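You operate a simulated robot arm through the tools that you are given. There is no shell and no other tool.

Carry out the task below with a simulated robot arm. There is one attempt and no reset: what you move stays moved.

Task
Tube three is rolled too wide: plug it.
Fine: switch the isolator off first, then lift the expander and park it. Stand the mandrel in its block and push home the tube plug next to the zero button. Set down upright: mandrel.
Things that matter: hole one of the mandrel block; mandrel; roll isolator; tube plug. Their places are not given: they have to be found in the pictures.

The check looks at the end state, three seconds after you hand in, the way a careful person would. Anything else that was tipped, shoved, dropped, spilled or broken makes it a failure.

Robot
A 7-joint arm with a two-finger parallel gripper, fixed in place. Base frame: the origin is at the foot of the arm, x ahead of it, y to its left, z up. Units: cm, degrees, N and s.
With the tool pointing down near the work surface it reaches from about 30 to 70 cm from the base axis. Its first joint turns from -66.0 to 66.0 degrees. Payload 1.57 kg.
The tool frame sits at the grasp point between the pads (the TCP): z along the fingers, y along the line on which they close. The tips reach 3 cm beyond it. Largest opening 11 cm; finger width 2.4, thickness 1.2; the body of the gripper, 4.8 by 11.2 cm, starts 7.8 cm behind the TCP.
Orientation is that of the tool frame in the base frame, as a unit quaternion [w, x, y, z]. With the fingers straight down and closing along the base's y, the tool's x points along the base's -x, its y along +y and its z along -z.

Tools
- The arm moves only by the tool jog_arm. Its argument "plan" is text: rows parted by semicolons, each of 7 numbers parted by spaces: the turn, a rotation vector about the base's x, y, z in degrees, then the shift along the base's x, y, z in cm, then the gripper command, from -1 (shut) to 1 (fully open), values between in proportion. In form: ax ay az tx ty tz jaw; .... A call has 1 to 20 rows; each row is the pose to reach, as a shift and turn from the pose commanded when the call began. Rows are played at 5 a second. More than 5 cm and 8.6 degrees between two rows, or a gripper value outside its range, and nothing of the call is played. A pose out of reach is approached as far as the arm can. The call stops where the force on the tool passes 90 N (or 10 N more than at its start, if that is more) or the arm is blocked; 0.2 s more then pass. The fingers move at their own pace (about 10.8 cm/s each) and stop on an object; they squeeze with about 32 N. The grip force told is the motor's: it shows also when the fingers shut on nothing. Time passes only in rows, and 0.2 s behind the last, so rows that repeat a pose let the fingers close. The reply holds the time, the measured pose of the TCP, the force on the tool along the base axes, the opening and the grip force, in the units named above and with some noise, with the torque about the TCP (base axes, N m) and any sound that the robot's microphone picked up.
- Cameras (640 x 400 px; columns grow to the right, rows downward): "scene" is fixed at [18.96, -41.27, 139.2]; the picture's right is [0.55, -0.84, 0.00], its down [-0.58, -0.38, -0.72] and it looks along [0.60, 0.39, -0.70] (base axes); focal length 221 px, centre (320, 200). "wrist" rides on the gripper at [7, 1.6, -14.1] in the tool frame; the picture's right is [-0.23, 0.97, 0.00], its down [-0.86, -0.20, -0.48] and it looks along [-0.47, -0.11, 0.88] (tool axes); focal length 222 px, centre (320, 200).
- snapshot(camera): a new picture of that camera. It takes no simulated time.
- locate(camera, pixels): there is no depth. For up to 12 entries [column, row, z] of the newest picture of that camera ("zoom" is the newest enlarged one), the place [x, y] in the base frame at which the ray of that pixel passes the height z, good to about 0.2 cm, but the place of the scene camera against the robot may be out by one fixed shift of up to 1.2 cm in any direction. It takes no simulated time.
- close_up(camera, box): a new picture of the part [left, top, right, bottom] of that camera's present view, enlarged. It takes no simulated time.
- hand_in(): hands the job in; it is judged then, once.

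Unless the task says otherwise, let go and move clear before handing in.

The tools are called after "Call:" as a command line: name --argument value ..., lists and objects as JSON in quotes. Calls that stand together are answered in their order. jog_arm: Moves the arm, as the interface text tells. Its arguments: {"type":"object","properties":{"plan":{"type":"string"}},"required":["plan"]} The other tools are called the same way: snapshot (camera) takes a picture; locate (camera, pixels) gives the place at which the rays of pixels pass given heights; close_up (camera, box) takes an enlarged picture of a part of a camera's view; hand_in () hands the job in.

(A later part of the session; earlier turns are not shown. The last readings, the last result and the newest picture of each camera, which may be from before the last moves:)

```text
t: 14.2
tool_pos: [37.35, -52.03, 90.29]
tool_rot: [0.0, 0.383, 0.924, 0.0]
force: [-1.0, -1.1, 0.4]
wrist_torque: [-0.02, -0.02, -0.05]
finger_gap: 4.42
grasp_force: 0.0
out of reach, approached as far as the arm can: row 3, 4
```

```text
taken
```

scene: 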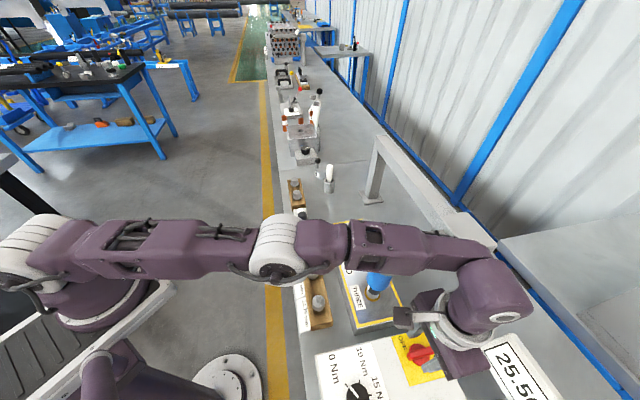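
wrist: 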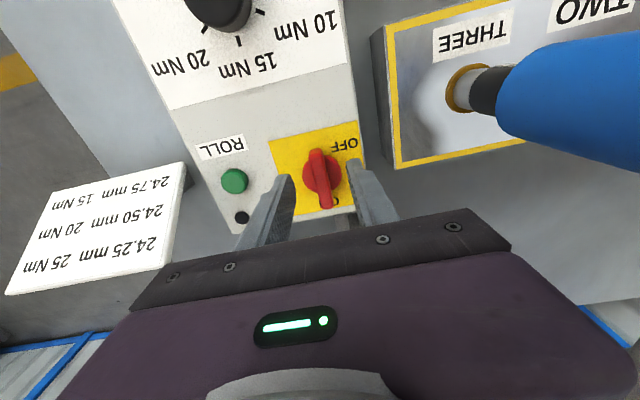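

It reaches only radius 64 with a truly vertical tool, about 1.1 cm short of the pivot; the paddle at wrist (316,152)-(327,208) is well aligned between the fingers. I'll tilt the tool outward about the closing axis by ~10° to gain reach.

Call:
jog_arm --plan "-2.5 -2.5 0 0 0 0 -0.2; -5 -5 0 0.3 -0.4 0 -0.2; -7.1 -7.1 0 0.65 -1 0 -0.2; -7.1 -7.1 0 0.65 -1 0 -0.2"

Call:
snapshot --camera "wrist"

Call:
snapshot --camera "scene"

```text
t: 15.2
tool_pos: [37.82, -53.06, 90.46]
tool_rot: [0.082, 0.381, 0.92, -0.034]
force: [0.7, 0.1, 0.9]
wrist_torque: [0.04, -0.02, -0.02]
finger_gap: 4.39
grasp_force: 0.1
```

```text
taken
```

wrist: 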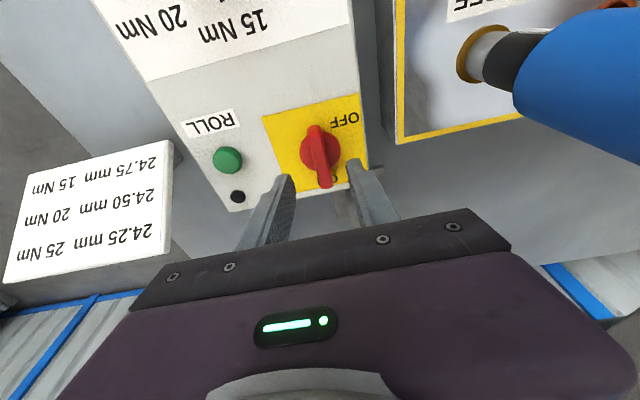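

```text
taken
```

scene: 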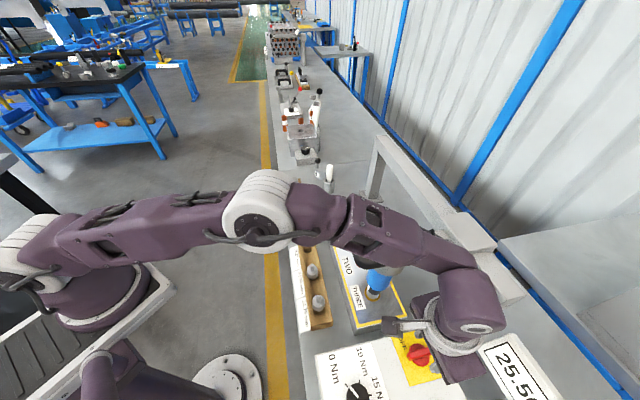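

Now at the right place with a 10° tilt and no force. I verify the disc, paddle ends and panel from this closer view.

Call:
close_up --camera "wrist" --box '[250, 100, 390, 200]'

Call:
locate --camera "wrist" --pixels '[[321, 148, 84], [313, 126, 85.5], [326, 186, 85.5], [313, 126, 86.5], [326, 186, 86.5], [263, 117, 83.4], [357, 94, 83.4], [366, 187, 83.4], [345, 120, 83.4], [327, 181, 83.4]]'

```text
4.00 times, centred on (320, 150) of wrist
```

zoom: 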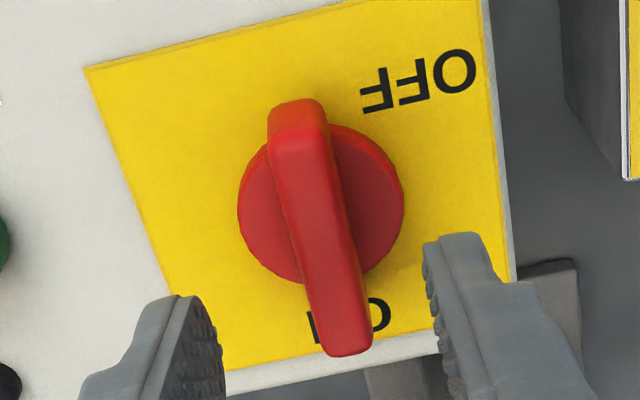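

```text
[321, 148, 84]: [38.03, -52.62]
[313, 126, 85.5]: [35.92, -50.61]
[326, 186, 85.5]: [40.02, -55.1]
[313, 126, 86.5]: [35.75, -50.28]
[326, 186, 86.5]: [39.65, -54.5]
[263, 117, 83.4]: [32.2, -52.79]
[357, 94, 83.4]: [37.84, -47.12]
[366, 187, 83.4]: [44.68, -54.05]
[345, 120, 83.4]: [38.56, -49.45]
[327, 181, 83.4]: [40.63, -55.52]
```

Paddle ends at z≈85.5 are (35.9,-50.6) and (40.0,-55.1): centred on (38.0,-52.9), and OFF lies ~125-130° counter-clockwise from ON. I'll descend so the tips straddle the paddle.

Call:
jog_arm --plan "0 0 0 -0.1 0.25 -1 -0.35; 0 0 0 -0.19 0.48 -2 -0.4; 0 0 0 -0.19 0.48 -2.5 -0.4; 0 0 0 -0.19 0.48 -2.5 -0.4"

Call:
close_up --camera "wrist" --box '[240, 100, 400, 220]'

```text
t: 16.2
tool_pos: [37.54, -52.48, 87.78]
tool_rot: [0.081, 0.381, 0.92, -0.034]
force: [0.6, 1.5, 0.3]
wrist_torque: [0.01, -0.02, -0.01]
finger_gap: 3.32
grasp_force: 0.0
```

```text
3.33 times, centred on (320, 160) of wrist
```

zoom: 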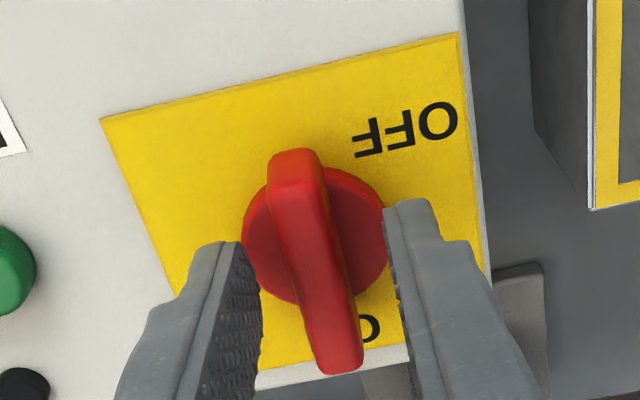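

The tips straddle the paddle (left tip (225,245), right tip (400,205) in zoom) without contact force. I'll close on it.

Call:
jog_arm --plan "0 0 0 0 0 -0.2 -0.6; 0 0 0 0 0 -0.2 -0.8; 0 0 0 0 0 -0.2 -0.9; 0 0 0 0 0 -0.2 -0.9"

Call:
close_up --camera "wrist" --box '[240, 100, 400, 220]'

```text
t: 17.2
tool_pos: [37.63, -52.59, 87.71]
tool_rot: [0.079, 0.382, 0.92, -0.035]
force: [-7.7, -9.6, -0.6]
wrist_torque: [-0.24, 0.11, -0.14]
finger_gap: 1.27
grasp_force: 29.7
```

```text
3.33 times, centred on (320, 160) of wrist
```

zoom: 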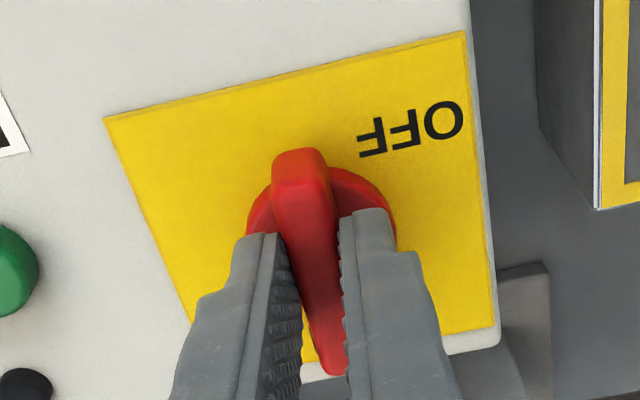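

Gripped (gap 1.27 cm). I'll loosen a hair and turn counter-clockwise about the tool axis a little, watching the torque.

Call:
jog_arm --plan "-0.98 0.98 7.9 0 0 0 -0.74; -1.97 1.97 15.8 0 0 0 -0.74; -2.95 2.95 23.6 0 0 0 -0.74; -2.95 2.95 23.6 0 0 0 -0.74"

Call:
close_up --camera "wrist" --box '[240, 80, 400, 220]'

```text
t: 18.2
tool_pos: [37.66, -52.6, 87.87]
tool_rot: [0.073, 0.179, 0.98, -0.05]
force: [-0.3, -6.5, 0.4]
wrist_torque: [-0.28, -0.03, -0.1]
finger_gap: 1.94
grasp_force: 2.5
```

```text
2.86 times, centred on (320, 150) of wrist
```

zoom: 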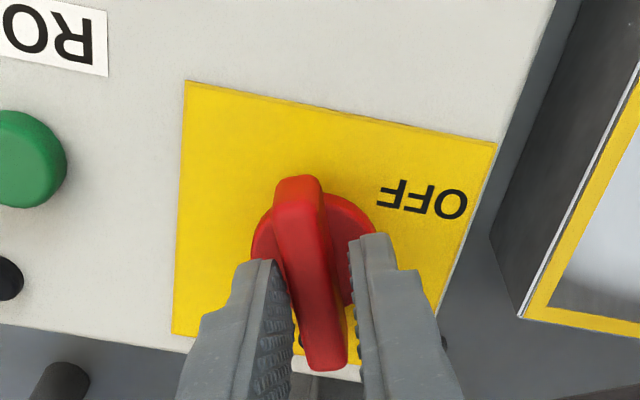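

The paddle turned with the fingers about 26° relative to the yellow plate and torque is low. I'll continue counter-clockwise.

Call:
jog_arm --plan "-0.98 0.98 7.9 0 0 0 -0.74; -1.97 1.97 15.8 0 0 0 -0.74; -2.95 2.95 23.6 0 0 0 -0.74; -3.94 3.94 31.5 0 0 0 -0.74; -4.92 4.92 39.4 0 0 0 -0.74; -4.92 4.92 39.4 0 0 0 -0.74"

Call:
close_up --camera "wrist" --box '[240, 80, 400, 220]'

Call:
snapshot --camera "scene"

```text
t: 19.6
tool_pos: [37.69, -52.47, 87.65]
tool_rot: [0.05, -0.165, 0.982, -0.072]
force: [-0.1, -7.7, 2.8]
wrist_torque: [-0.18, -0.06, -0.02]
finger_gap: 2.08
grasp_force: 4.2
```

```text
2.86 times, centred on (320, 150) of wrist
```

zoom: 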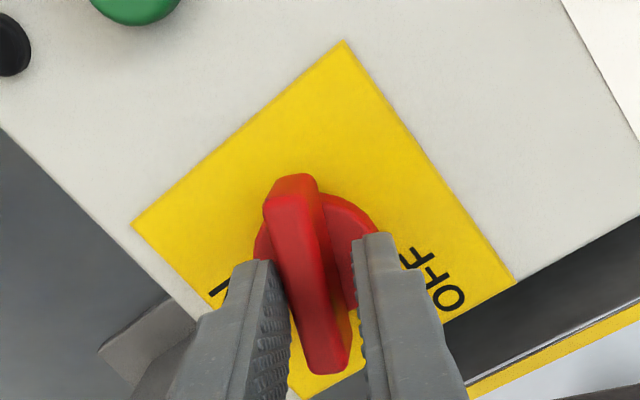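

```text
taken
```

scene: 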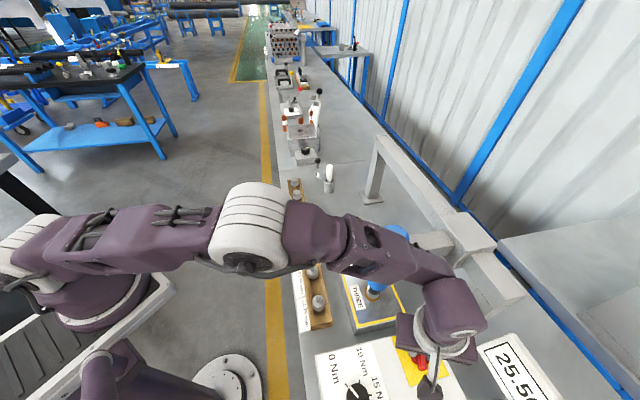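

Paddle has turned ~64° with the tool and moves freely; I continue toward OFF in steps while watching forces.

Call:
jog_arm --plan "-0.98 0.98 7.9 0 0 0 -0.74; -1.97 1.97 15.8 0 0 0 -0.74; -2.95 2.95 23.6 0 0 0 -0.74; -2.95 2.95 23.6 0 0 0 -0.74"

Call:
close_up --camera "wrist" --box '[240, 80, 400, 220]'

Call:
snapshot --camera "scene"

```text
t: 20.6
tool_pos: [37.66, -52.54, 87.62]
tool_rot: [0.036, -0.367, 0.926, -0.08]
force: [6.6, -3.6, 4.6]
wrist_torque: [-0.15, -0.14, 0.07]
finger_gap: 2.11
grasp_force: 3.7
```

```text
2.86 times, centred on (320, 150) of wrist
```

zoom: 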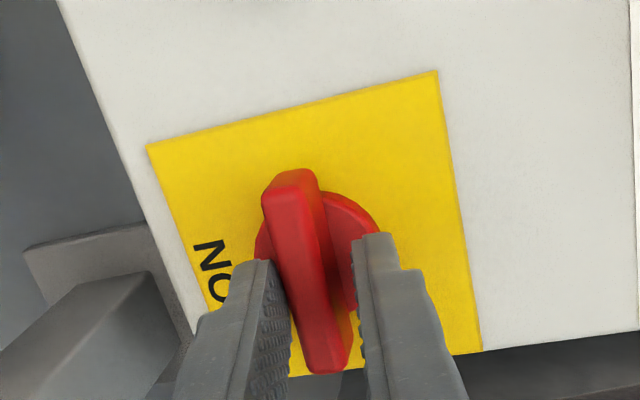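

```text
taken
```

scene: 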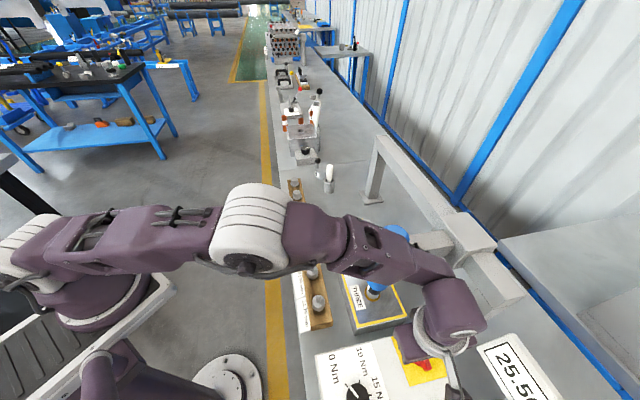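

About 88° turned; ON is now at zoom left (212,270), OFF hidden under the right finger. I continue further.

Call:
jog_arm --plan "-0.98 0.98 7.9 0 0 0 -0.74; -1.97 1.97 15.8 0 0 0 -0.74; -2.95 2.95 23.6 0 0 0 -0.74; -2.95 2.95 23.6 0 0 0 -0.74"

Call:
close_up --camera "wrist" --box '[240, 80, 400, 220]'

Call:
snapshot --camera "scene"

```text
t: 21.6
tool_pos: [37.77, -52.74, 87.78]
tool_rot: [0.016, -0.551, 0.83, -0.088]
force: [7.8, -20.4, 3.1]
wrist_torque: [-0.4, -0.19, -0.48]
finger_gap: 2.77
grasp_force: 7.9
```

```text
2.86 times, centred on (320, 150) of wrist
```

zoom: 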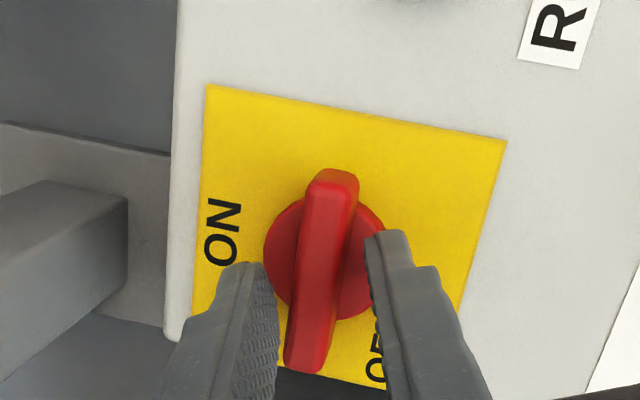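

```text
taken
```

scene: 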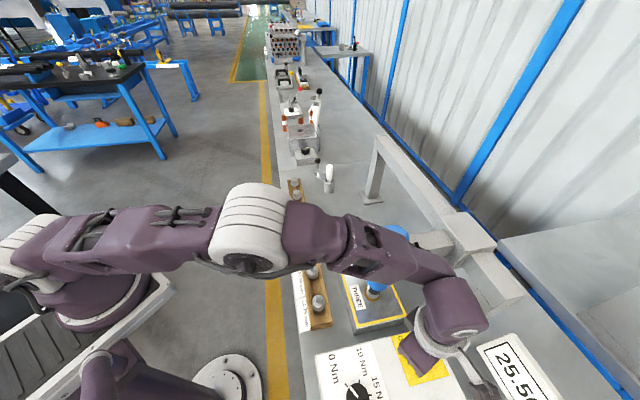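

The jaws were forced wider (gap 2.77, torque −0.48) while the paddle stayed at 90° from ON, next to the OFF text at zoom (375,360): it is at its stop. I'll open, rise and check.

Call:
jog_arm --plan "0.5 -0.5 -4 0 0 0 -0.4; 0.98 -0.98 -7.9 0 0 0 -0.2; 0.98 -0.98 -7.9 0 0 0.5 -0.1; 0.98 -0.98 -7.9 0 0 2 -0.1; 0.98 -0.98 -7.9 -0.5 0.5 4.5 -0.1; 0.98 -0.98 -7.9 -0.5 0.5 4.5 -0.1"

Call:
close_up --camera "wrist" --box '[220, 60, 420, 200]'

Call:
snapshot --camera "scene"

```text
t: 23.0
tool_pos: [37.24, -52.01, 92.16]
tool_rot: [0.024, -0.49, 0.867, -0.085]
force: [0.1, 0.3, -0.4]
wrist_torque: [0.0, 0.04, 0.02]
finger_gap: 4.98
grasp_force: 0.0
```

```text
2.86 times, centred on (320, 130) of wrist
```

zoom: 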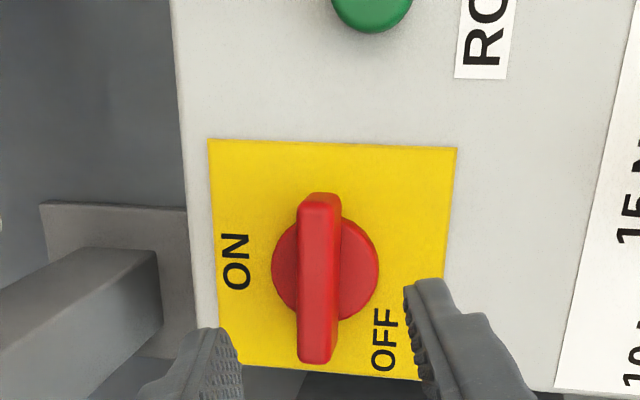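

```text
taken
```

scene: 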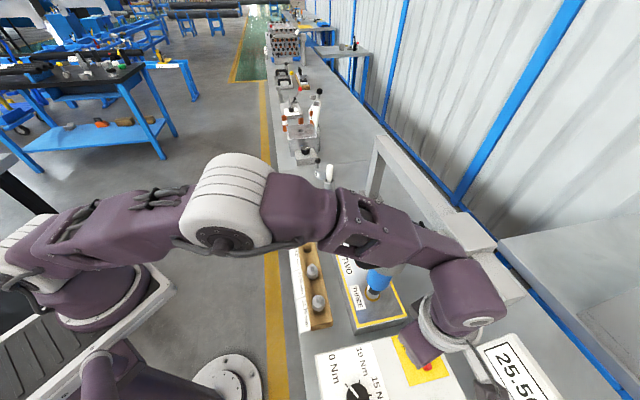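

The isolator paddle is now clearly turned 90° away from ON, beside OFF (zoom (318,280)). Now I retreat upward and inward and undo tilt and yaw.

Call:
jog_arm --plan "0 0 -8 -1 1.4 3 -0.1; 0 0 -16 -2.2 3 6 0; 0 0 -24 -3.8 5 9 0.2; 0 0 -32 -5.4 7 12 0.4; 0 0 -40 -7 9 14 0.6; 0 0 -48 -8 10.5 15 0.8; 0 0 -56 -8 11 16 1; 0 0 -59 -8 11 16 1"

Call:
snapshot --camera "scene"

Call:
snapshot --camera "wrist"

```text
t: 24.8
tool_pos: [29.18, -40.87, 108.16]
tool_rot: [-0.021, 0.001, 0.996, -0.084]
force: [0.9, 0.4, 0.0]
wrist_torque: [0.0, 0.01, 0.0]
finger_gap: 11.02
grasp_force: 0.0
```

```text
taken
```

scene: 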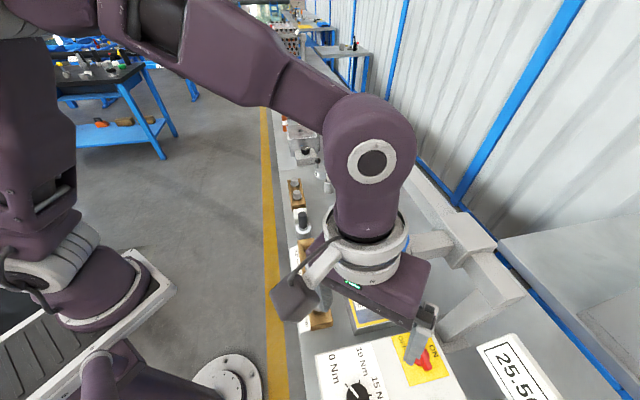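

```text
taken
```

wrist: 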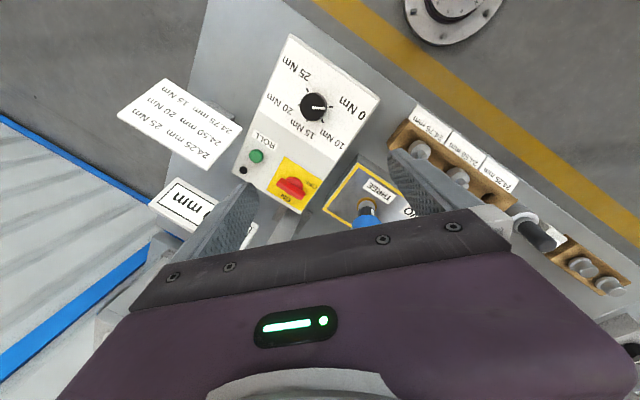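

Tool retreated to (29.2,-40.9,108.2) with slight tilt left. I'll go around to the left side at safe height, tilted toward the expander, to inspect the lever and the plug rack.

Call:
jog_arm --plan "0 0 0 0 2 4 1; -4 0 0 0 6 7 1; -9 -0.5 0 1 10 8 1; -14 -1 0 3 14 8 1; -19 -1.5 0 5 18 7 1; -25 -2 0 7 21 5 1; -31 -2.4 0 9 24 3 1; -35.4 -2.4 0 10.8 27 1 1; -35.4 -2.4 0 10.8 27 1 1"

Call:
snapshot --camera "wrist"

Call:
close_up --camera "wrist" --box '[220, 90, 380, 210]'

Call:
snapshot --camera "scene"

```text
t: 26.8
tool_pos: [39.74, -13.86, 109.43]
tool_rot: [0.001, 0.008, 0.923, -0.384]
force: [0.2, 0.2, -1.0]
wrist_torque: [0.0, 0.0, 0.0]
finger_gap: 11.01
grasp_force: 0.1
```

```text
taken
```

wrist: 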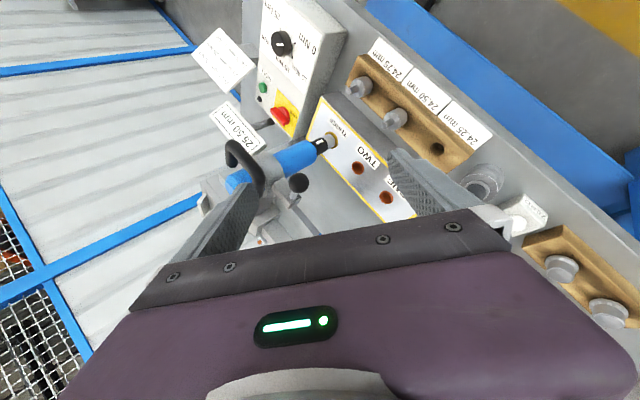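

```text
3.33 times, centred on (300, 150) of wrist
```

zoom: 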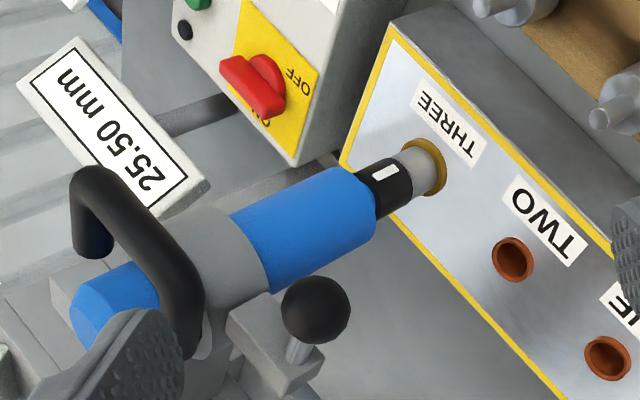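

```text
taken
```

scene: 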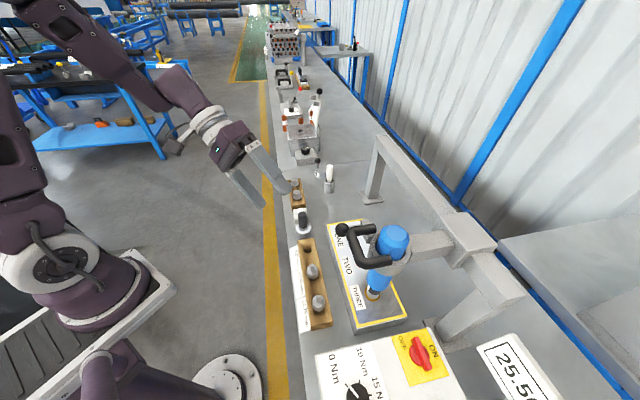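

The lever (ball zoom (315,305), rod into a block on the collar's side) needs a better look. I'll go lower and more level, looking along the bench at it.

Call:
jog_arm --plan "-2.9 0.8 -6 1.5 -1 -0.7 1; -5.9 1.6 -11.9 3 -2 -1.4 1; -8.8 2.3 -17.9 4.6 -3.4 -2.1 1; -11.8 3.1 -23.8 6.2 -4.6 -2.8 1; -14.7 3.9 -29.8 7.8 -5.9 -3.4 1; -14.7 3.9 -29.8 7.8 -5.9 -3.4 1"

Call:
snapshot --camera "wrist"

Call:
close_up --camera "wrist" --box '[220, 60, 420, 200]'

```text
t: 28.2
tool_pos: [47.9, -19.97, 105.82]
tool_rot: [-0.128, 0.233, 0.833, -0.485]
force: [-0.5, -0.2, 0.1]
wrist_torque: [0.02, 0.01, -0.01]
finger_gap: 11.0
grasp_force: 0.1
```

```text
taken
```

wrist: 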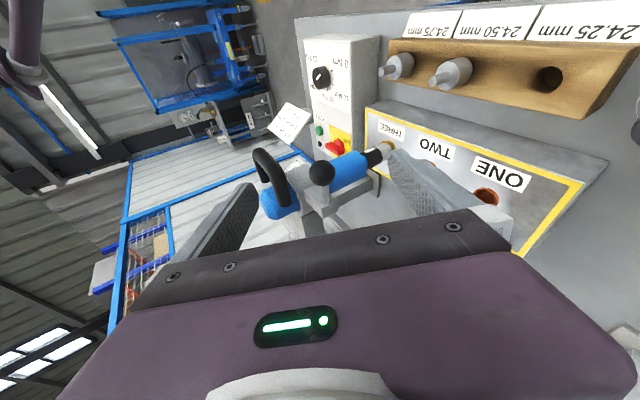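

```text
2.86 times, centred on (320, 130) of wrist
```

zoom: 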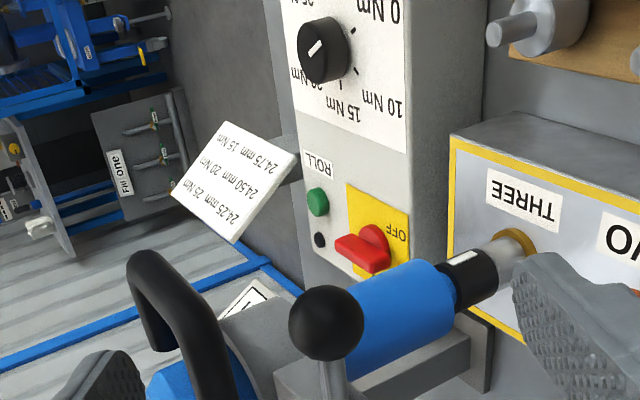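

I zoom further on the lever and handle in this view.

Call:
close_up --camera "wrist" --box '[240, 130, 400, 230]'

Call:
close_up --camera "wrist" --box '[300, 100, 400, 200]'

```text
4.00 times, centred on (320, 180) of wrist
```

zoom: 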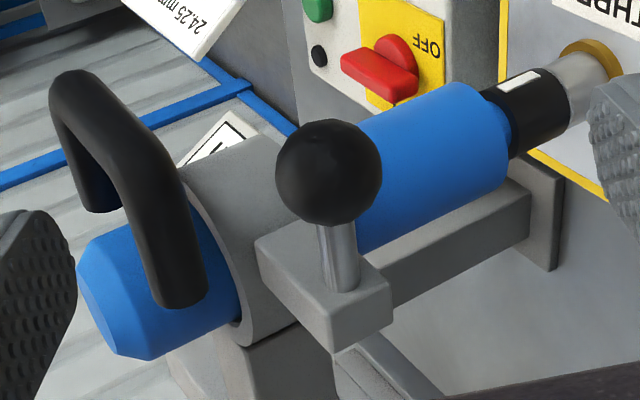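

```text
4.00 times, centred on (350, 150) of wrist
```

zoom: 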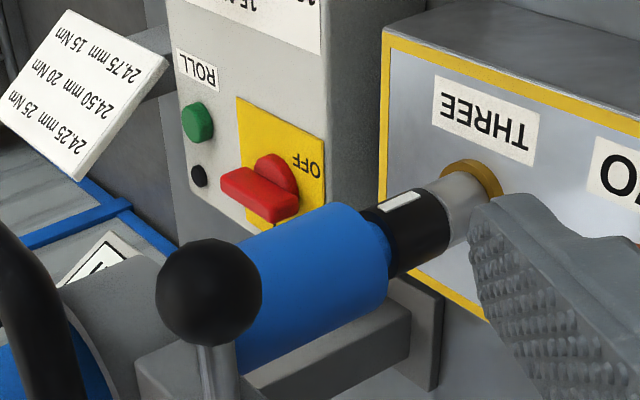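

Now it's clear: a block fixed to the collar's side, with a rod and ball pointing to the front. I locate the handle corners and ball in this view to fix their heights.

Call:
locate --camera "wrist" --pixels '[[272.5, 167.5, 104], [272.5, 167.5, 106], [272.5, 167.5, 108], [259, 156, 104], [259, 156, 106], [259, 156, 108], [285, 204, 104], [285, 204, 106], [285, 204, 108], [322, 172, 100], [322, 172, 102], [322, 172, 104]]'

```text
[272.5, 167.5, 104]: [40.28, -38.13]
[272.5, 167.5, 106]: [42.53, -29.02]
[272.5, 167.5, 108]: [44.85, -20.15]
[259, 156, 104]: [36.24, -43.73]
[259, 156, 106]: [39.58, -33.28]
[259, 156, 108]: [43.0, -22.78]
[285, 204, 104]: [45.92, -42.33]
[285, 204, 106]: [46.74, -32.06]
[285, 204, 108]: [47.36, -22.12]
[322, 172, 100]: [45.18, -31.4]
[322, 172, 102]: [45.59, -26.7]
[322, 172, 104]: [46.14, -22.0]
```

Handle bar: corners (41.5,-32.5) and (38.1,-37.0) at z≈105.2, about 6.5 cm in front of the expander axis (≈(44.5,-39.3)). I'll bring the hand round to point horizontally at the bar with the jaws closing vertically, staying well short of it.

Call:
jog_arm --plan "-3.2 -0.4 7.3 -2 1.5 2 0.2; -6.4 -0.8 14.6 -4 2 4 0; -9.6 -1.3 22 -6.5 2 5 0; -12.8 -1.7 29.3 -9 1 6 0; -16 -2.1 36.6 -11.5 -1 6 0; -19.2 -2.5 43.9 -13 -3 6 0; -22.4 -2.9 51.2 -14 -5 5 0; -25.5 -3.4 58.5 -14.5 -7 4 0; -28.7 -3.8 65.9 -14.5 -8 2 0; -31.9 -4.2 73.2 -14.5 -9 0.5 0; -31.9 -4.2 73.2 -14.5 -9 0.5 0"

Call:
snapshot --camera "wrist"

Call:
snapshot --camera "scene"

```text
t: 30.6
tool_pos: [49.66, -27.84, 112.28]
tool_rot: [0.243, -0.245, 0.679, -0.648]
force: [0.1, -0.1, 1.2]
wrist_torque: [0.0, -0.03, -0.02]
finger_gap: 5.49
grasp_force: 0.0
out of reach, approached as far as the arm can: row 5, 6, 7, 8, 9, 10, 11
```

```text
taken
```

wrist: 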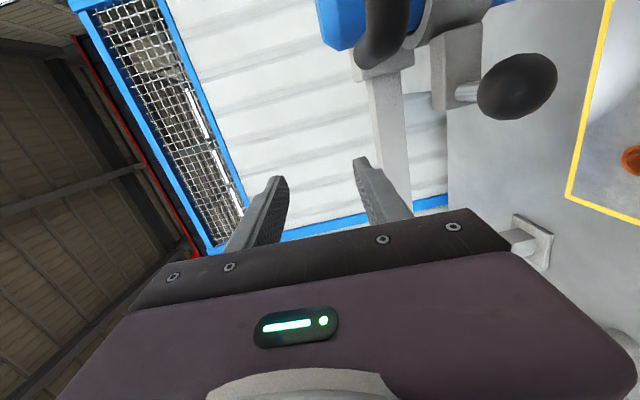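

```text
taken
```

scene: 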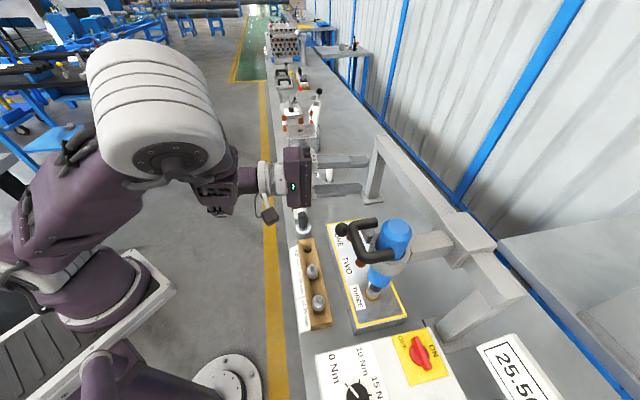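

A fully horizontal approach is out of reach (the hand ended at (49.7,-27.8,112.3)), because the wrist would fold too near the base. I'll back off and use a 45° downward tilt facing the bar instead.

Call:
jog_arm --plan "0 0 0 -2.5 2.5 2.5 0; 5.3 5.3 0 -5 5 4.5 0; 10.6 10.6 0 -8 6 5.5 0; 15.9 15.9 0 -10.5 4.5 5.5 0; 21.2 21.2 0 -12.5 2 5 0; 26.5 26.5 0 -14 0 3.5 0; 31.8 31.8 0 -14.4 -2 1.5 0; 31.8 31.8 0 -14.4 -2.4 0 0"

Call:
snapshot --camera "wrist"

Call:
snapshot --camera "scene"

```text
t: 32.4
tool_pos: [35.21, -29.88, 112.56]
tool_rot: [0.108, -0.336, 0.869, -0.347]
force: [0.3, -1.1, -0.2]
wrist_torque: [0.0, 0.03, 0.02]
finger_gap: 5.52
grasp_force: 0.0
out of reach, approached as far as the arm can: row 1, 2, 3, 4, 5
```

```text
taken
```

wrist: 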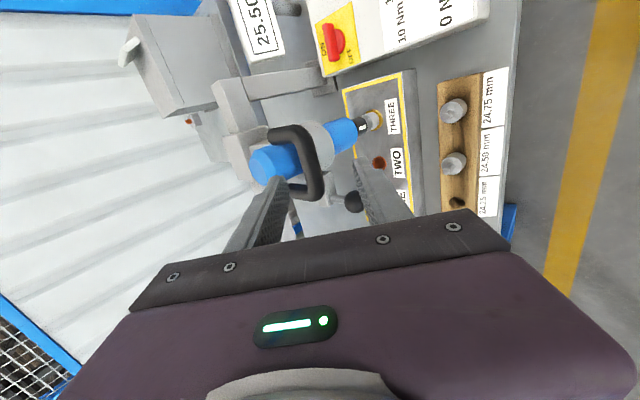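

```text
taken
```

scene: 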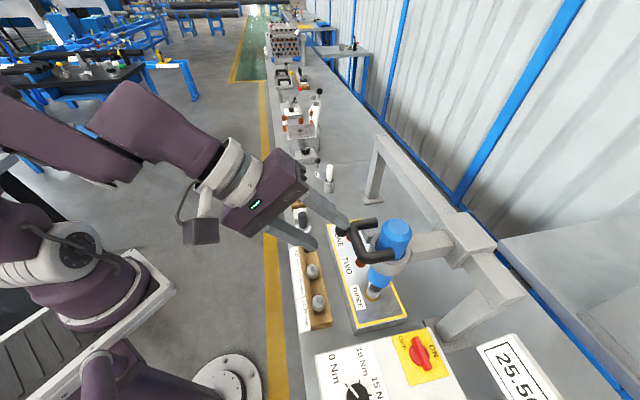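

Now at (35.2,-29.9,112.6) pointing at the handle, visible at wrist (300,160). I zoom in and locate the bar.

Call:
close_up --camera "wrist" --box '[240, 90, 400, 220]'

Call:
close_up --camera "scene" --box '[300, 180, 440, 300]'

```text
3.08 times, centred on (320, 155) of wrist
```

zoom: 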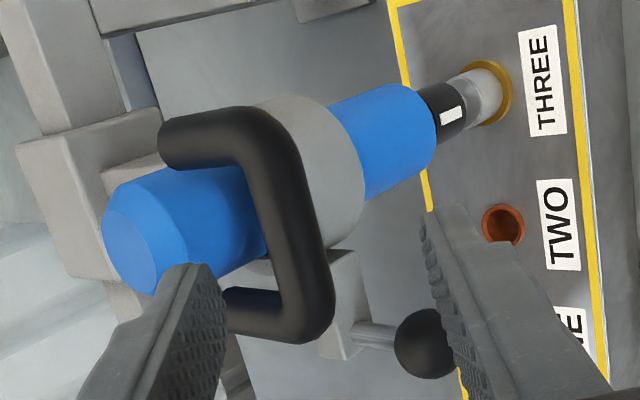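

```text
3.33 times, centred on (370, 240) of scene
```

zoom: 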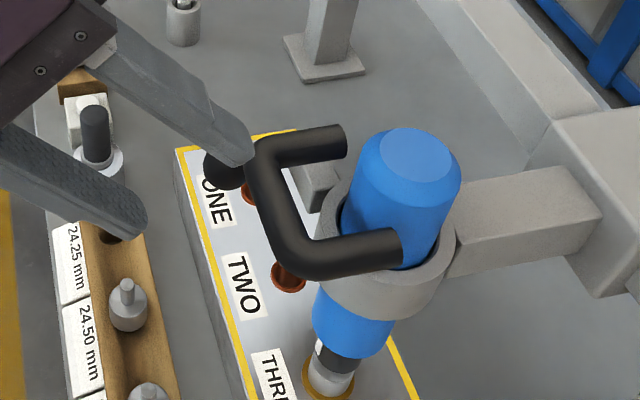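

I locate the bar's two ends, the leg ends and the ball at their heights from this view.

Call:
close_up --camera "wrist" --box '[240, 90, 400, 220]'

Call:
locate --camera "zoom" --pixels '[[262, 135, 105.2], [310, 310, 105.2], [288, 225, 105.2], [175, 138, 105.2], [240, 312, 105.2], [288, 225, 104], [288, 225, 106.4], [425, 343, 101], [350, 335, 101], [130, 250, 108], [490, 90, 84], [300, 225, 105.2]]'

```text
3.08 times, centred on (320, 155) of wrist
```

zoom: 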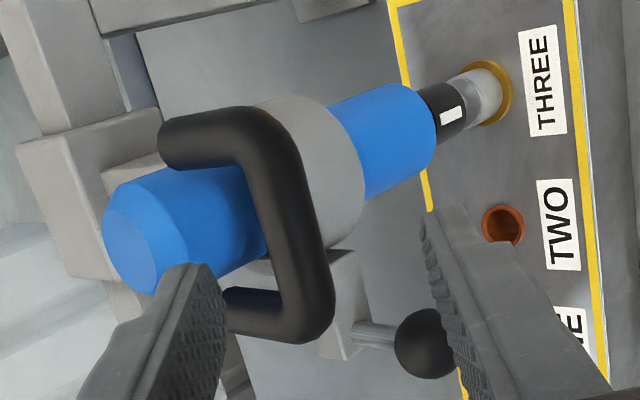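

```text
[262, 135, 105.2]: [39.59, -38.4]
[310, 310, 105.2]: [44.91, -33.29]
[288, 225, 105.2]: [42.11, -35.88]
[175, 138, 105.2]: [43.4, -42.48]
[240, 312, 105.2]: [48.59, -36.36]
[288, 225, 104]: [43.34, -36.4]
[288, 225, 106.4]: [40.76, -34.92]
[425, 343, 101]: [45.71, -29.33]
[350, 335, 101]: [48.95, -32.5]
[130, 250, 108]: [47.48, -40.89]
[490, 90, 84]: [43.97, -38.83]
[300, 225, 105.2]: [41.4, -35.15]
```

The bar now seems about 1.7 cm higher than in earlier views (scene handle bar moved from ≈(357,248) to ≈(354,240)). I need to compare with the same close-up taken earlier to see whether something moved.

Call:
close_up --camera "scene" --box '[330, 220, 430, 300]'

Call:
close_up --camera "wrist" --box '[320, 90, 400, 150]'

```text
5.00 times, centred on (380, 260) of scene
```

zoom: 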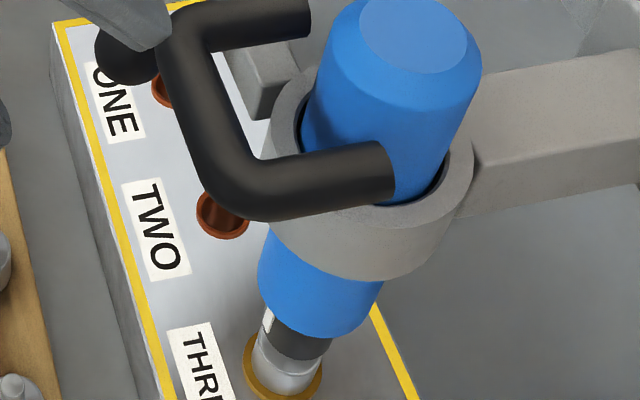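

```text
6.67 times, centred on (360, 120) of wrist
```

zoom: 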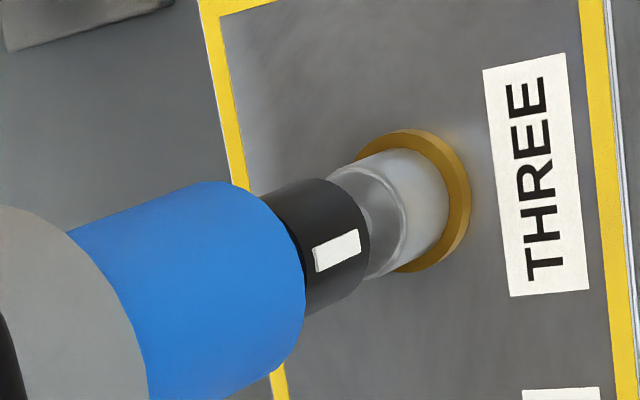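

Compared with the earlier close-up, the blue body has risen ~1.7 cm and a bare shank now shows between chuck and mandrel. I'll hold still for a second to see if it is rising on its own.

Call:
jog_arm --plan "0 0 0 0 0 0 0; 0 0 0 0 0 0 0; 0 0 0 0 0 0 0; 0 0 0 0 0 0 0; 0 0 0 0 0 0 0"

Call:
close_up --camera "scene" --box '[330, 220, 430, 300]'

Call:
close_up --camera "wrist" --box '[320, 90, 400, 150]'

```text
t: 33.6
tool_pos: [35.3, -29.75, 112.59]
tool_rot: [0.109, -0.336, 0.869, -0.346]
force: [0.6, -0.1, -0.1]
wrist_torque: [-0.01, 0.04, 0.04]
finger_gap: 5.48
grasp_force: 0.1
```

```text
5.00 times, centred on (380, 260) of scene
```

zoom: 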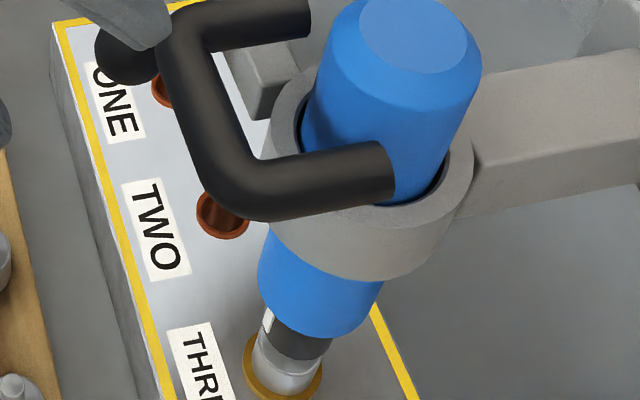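

```text
6.67 times, centred on (360, 120) of wrist
```

zoom: 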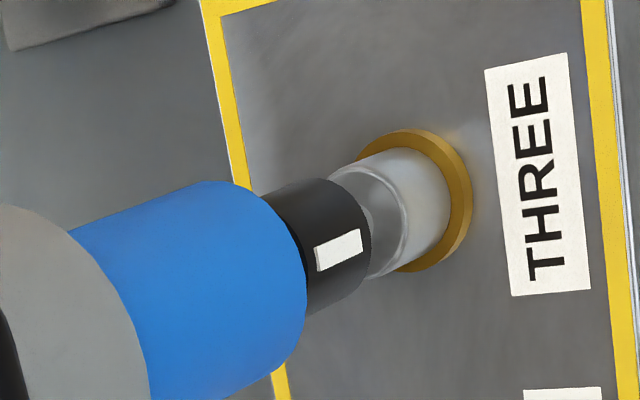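

It is stable, so the expander simply stays where it is put. Bar mid now ≈(39.95,-34.9,107.0). I'll line up the tool axis with it, narrow the jaws and check.

Call:
jog_arm --plan "0 0 0 0.5 -0.25 0.45 -0.3; 0 0 0 0.95 -0.48 0.88 -0.42; 0 0 0 1.8 -1.55 -0.6 -0.42; 0 0 0 1.8 -1.55 -0.6 -0.42"

Call:
snapshot --camera "wrist"

Call:
close_up --camera "wrist" --box '[230, 90, 410, 230]'

```text
t: 34.6
tool_pos: [37.21, -31.19, 112.3]
tool_rot: [0.108, -0.336, 0.869, -0.347]
force: [-0.2, 0.3, -0.3]
wrist_torque: [0.03, -0.02, -0.02]
finger_gap: 3.18
grasp_force: 0.0
```

```text
taken
```

wrist: 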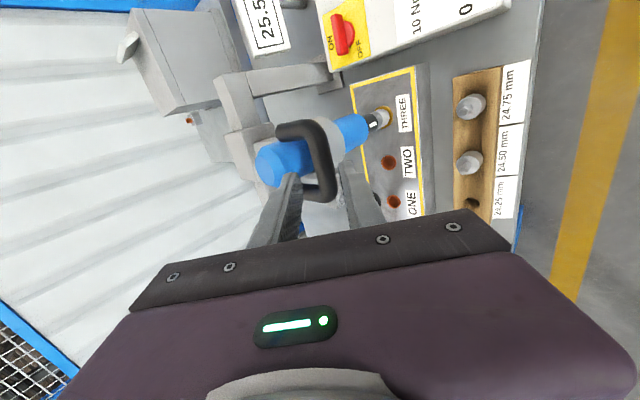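

```text
2.86 times, centred on (320, 160) of wrist
```

zoom: 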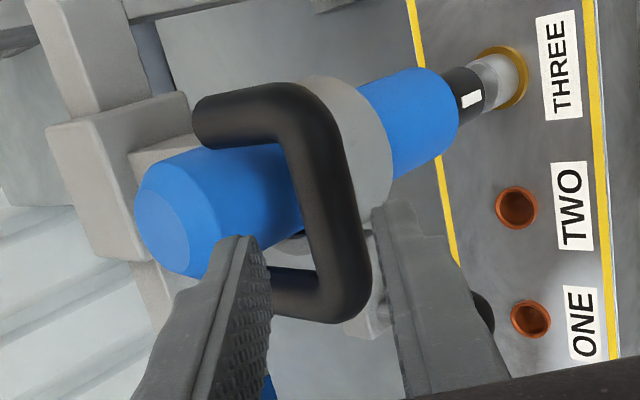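

The bar runs midway between the fingers (zoom x≈325 at row 200), matching prediction. I advance 4.4 cm along the tool axis.

Call:
jog_arm --plan "0 0 0 0.6 -0.75 -1.1 -0.42; 0 0 0 1.2 -1.5 -2.25 -0.42; 0 0 0 1.77 -2.25 -3.36 -0.42; 0 0 0 1.77 -2.25 -3.36 -0.42"

Call:
close_up --camera "wrist" --box '[230, 90, 410, 230]'

```text
t: 35.6
tool_pos: [37.35, -32.78, 110.61]
tool_rot: [0.108, -0.336, 0.869, -0.347]
force: [-0.1, -0.9, -0.2]
wrist_torque: [0.02, 0.0, -0.01]
finger_gap: 3.2
grasp_force: 0.1
out of reach, approached as far as the arm can: row 2, 3, 4
```

```text
2.86 times, centred on (320, 160) of wrist
```

zoom: 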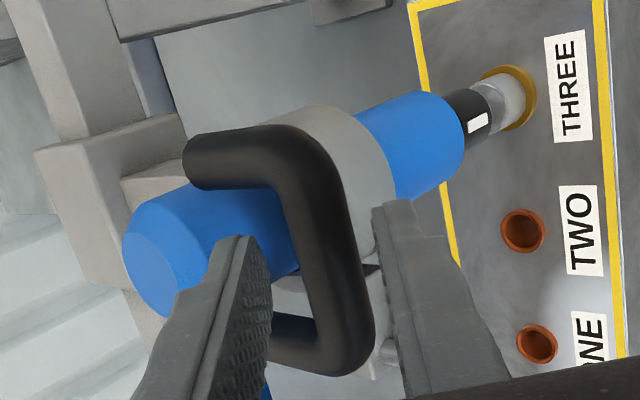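

That pose is also out of reach (stopped at (37.35,-32.8,110.6), no contact). I look at the arm's posture to choose a better approach.

Call:
snapshot --camera "scene"

```text
taken
```

scene: 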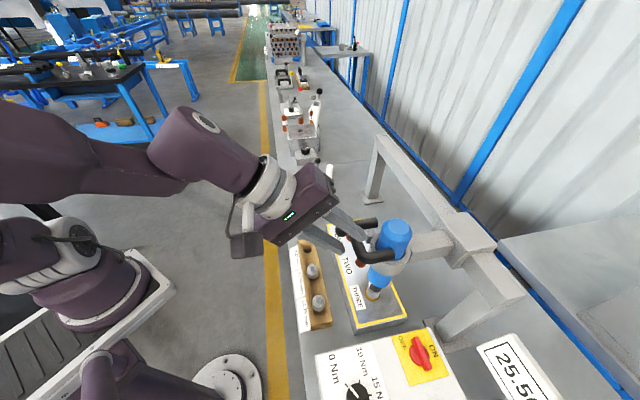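

I check the chuck/mandrel area closely from here, since it decides how far the expander must rise.

Call:
close_up --camera "wrist" --box '[350, 90, 410, 140]'

Call:
close_up --camera "scene" --box '[355, 270, 395, 305]'

```text
8.00 times, centred on (380, 115) of wrist
```

zoom: 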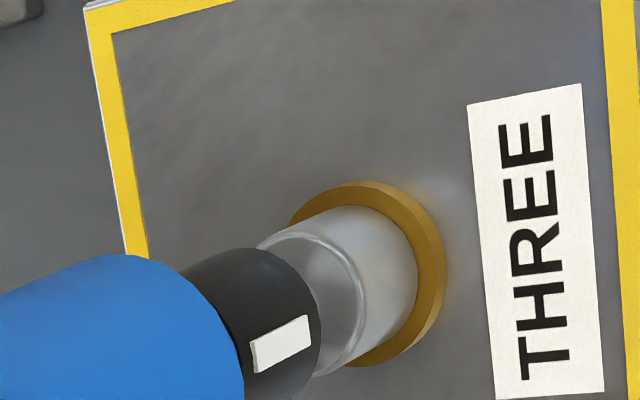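

```text
11.43 times, centred on (375, 288) of scene
```

zoom: 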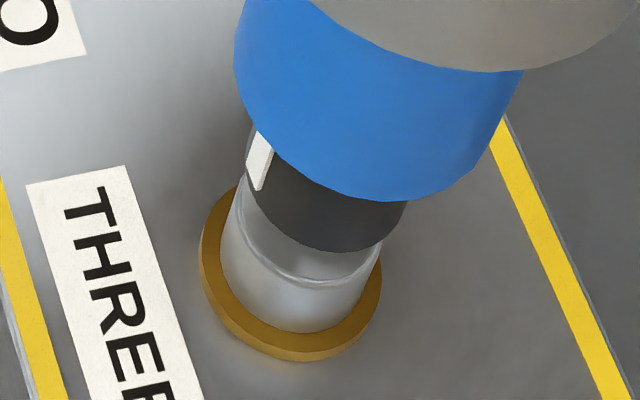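

The mandrel stays in the tube while the chuck lifts off, so the expander just needs to go up. I'll reduce the tilt to ~20° from vertical (more reachable) and hover above the bar.

Call:
jog_arm --plan "0 0 0 -0.3 0.3 2 -0.42; 4 4 0 -0.3 0.3 4 -0.42; 8 8 0 0 0.2 4.5 -0.42; 12 12 0 0.3 0 4.5 -0.42; 16 16 0 0.6 -0.1 4.5 -0.42; 16 16 0 0.6 -0.1 4.5 -0.42"

Call:
snapshot --camera "wrist"

Call:
close_up --camera "wrist" --box '[230, 90, 410, 230]'

```text
t: 37.0
tool_pos: [36.43, -33.2, 116.07]
tool_rot: [0.062, -0.354, 0.902, -0.239]
force: [-0.1, -0.4, -0.8]
wrist_torque: [0.02, -0.01, 0.05]
finger_gap: 3.2
grasp_force: 0.1
out of reach, approached as far as the arm can: row 3, 4, 5, 6
```

```text
taken
```

wrist: 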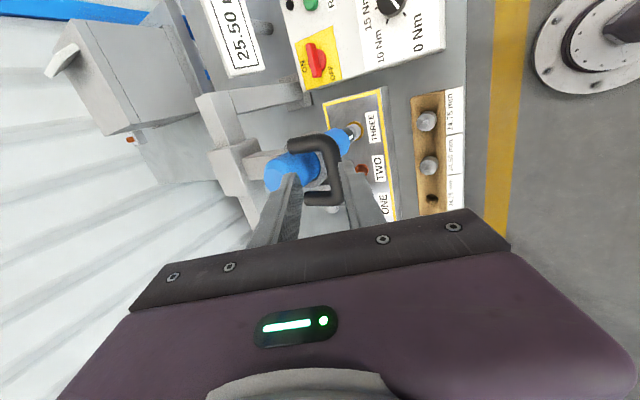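

```text
2.86 times, centred on (320, 160) of wrist
```

zoom: 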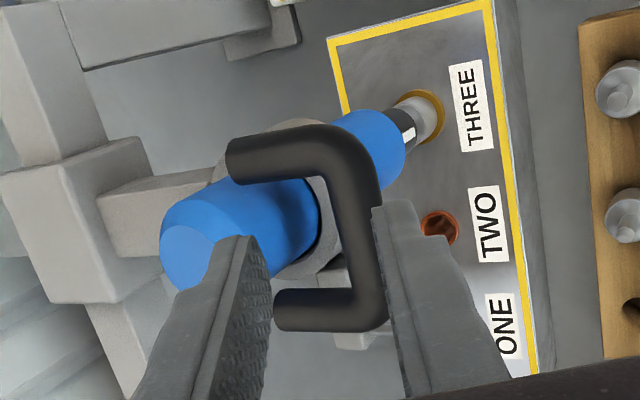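

This pose is also flagged out of reach; the arm seems to have drifted into an awkward posture. I'll return to the starting pose to reset the posture and then turn to the needed orientation from there.

Call:
jog_arm --plan "4 1 -6 0 1 2 0; 8.1 2.1 -12 0 3 4 0; 12.2 3.2 -18 0 5 5.5 0; 16.2 4.2 -24 0 7 6.7 0; 20.3 5.3 -30 0 8.5 6.7 0; 24.3 6.3 -36 0 9.7 6.7 0; 28.4 7.4 -42 0 9.7 6.7 0; 28.4 7.4 -42 0 9.7 6.7 0"

Call:
snapshot --camera "scene"

```text
t: 38.8
tool_pos: [36.39, -23.48, 122.93]
tool_rot: [0.0, 0.001, 1.0, 0.001]
force: [-0.2, 0.0, 0.5]
wrist_torque: [0.03, -0.01, 0.02]
finger_gap: 5.52
grasp_force: 0.1
out of reach, approached as far as the arm can: row 1, 2
```

```text
taken
```

scene: 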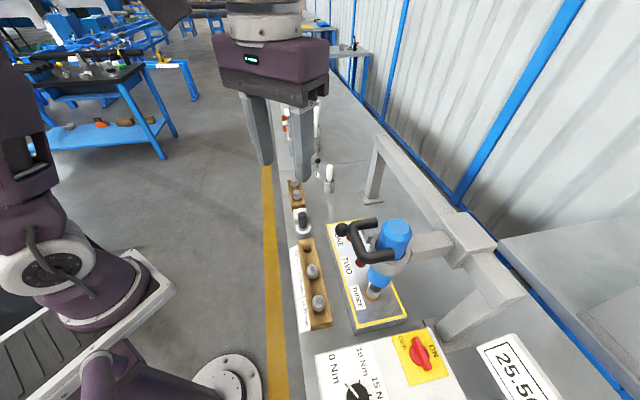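

Posture is reset at the start pose. Now I turn to yaw 45° with a 20° outward tilt while moving near the handle, staying above it.

Call:
jog_arm --plan "-2.7 -1.1 6.4 -0.4 -0.7 0 0; -5.4 -2.2 12.7 -0.8 -1.4 -0.5 0; -8.1 -3.4 19.1 -1.2 -2.2 -1 -0.2; -10.8 -4.5 25.5 -1.4 -3 -1.5 -0.42; -13.5 -5.6 31.8 -1.2 -4 -2 -0.42; -16.3 -6.7 38.2 -0.8 -5 -3 -0.42; -19 -7.9 44.6 0 -6.5 -4 -0.42; -19 -7.9 44.6 0.8 -8 -6 -0.42; -19 -7.9 44.6 0.8 -8 -6 -0.42"

Call:
snapshot --camera "wrist"

Call:
snapshot --camera "scene"

```text
t: 40.8
tool_pos: [37.16, -31.4, 116.8]
tool_rot: [0.066, -0.377, 0.91, -0.161]
force: [0.4, 1.0, 0.8]
wrist_torque: [-0.01, 0.03, -0.02]
finger_gap: 3.2
grasp_force: 0.0
```

```text
taken
```

wrist: 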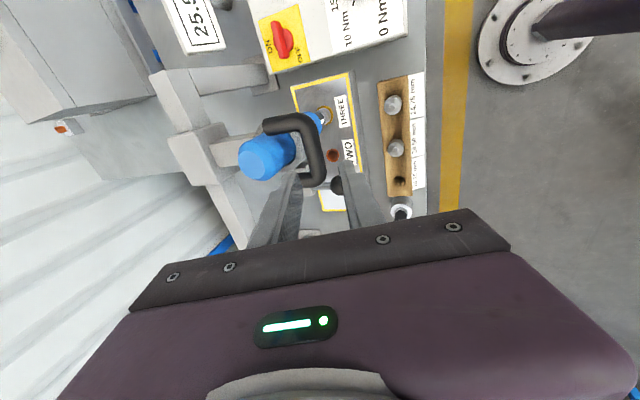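

```text
taken
```

scene: 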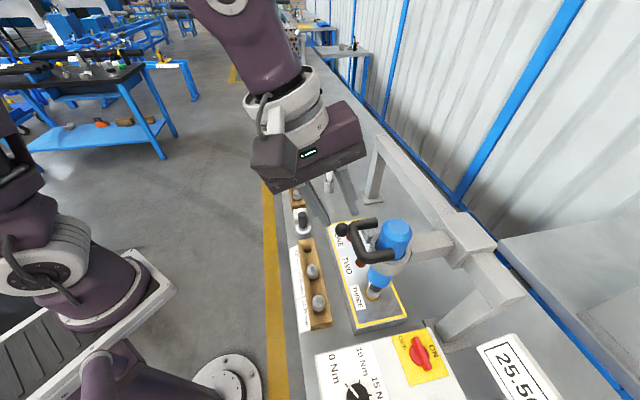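

No reach warning now: tool at (37.2,-31.4,116.8), bar seen at wrist (312,150) exactly as predicted. I align on the bar and advance to just short of it.

Call:
jog_arm --plan "0 0 0 0.81 -1.5 -2.1 -0.42; 0 0 0 1.3 -2 -4 -0.42; 0 0 0 1.55 -2.25 -5 -0.42; 0 0 0 1.55 -2.25 -5 -0.42"

Call:
close_up --camera "wrist" --box '[230, 90, 410, 230]'

```text
t: 41.8
tool_pos: [38.63, -33.64, 111.81]
tool_rot: [0.065, -0.377, 0.91, -0.161]
force: [0.2, 0.7, 0.1]
wrist_torque: [0.02, 0.02, 0.03]
finger_gap: 3.2
grasp_force: 0.1
```

```text
2.86 times, centred on (320, 160) of wrist
```

zoom: 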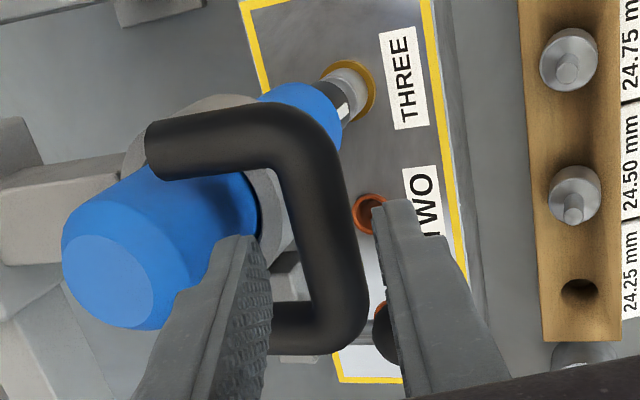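

The bar is centred between the fingers (bar x≈318, finger gap 262–372). I advance the last 3 cm and close.

Call:
jog_arm --plan "0 0 0 0.3 -0.2 -1 -0.42; 0 0 0 0.55 -0.45 -2 -0.42; 0 0 0 0.81 -0.62 -2.8 -0.42; 0 0 0 0.81 -0.62 -2.8 -0.42"

Call:
close_up --camera "wrist" --box '[230, 90, 410, 230]'

```text
t: 42.8
tool_pos: [39.47, -34.23, 109.05]
tool_rot: [0.065, -0.377, 0.91, -0.161]
force: [-0.9, 0.1, 0.0]
wrist_torque: [0.02, -0.01, -0.01]
finger_gap: 3.19
grasp_force: 0.1
```

```text
2.86 times, centred on (320, 160) of wrist
```

zoom: 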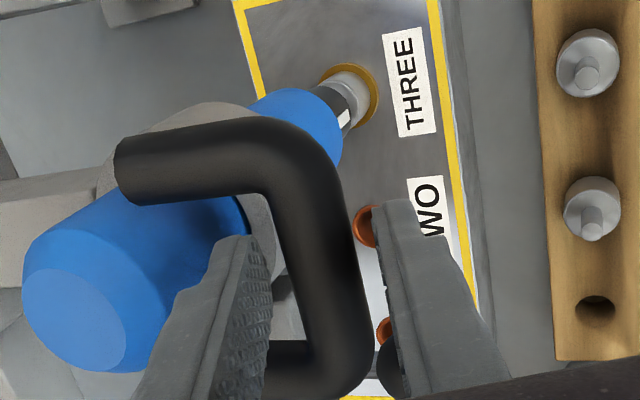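

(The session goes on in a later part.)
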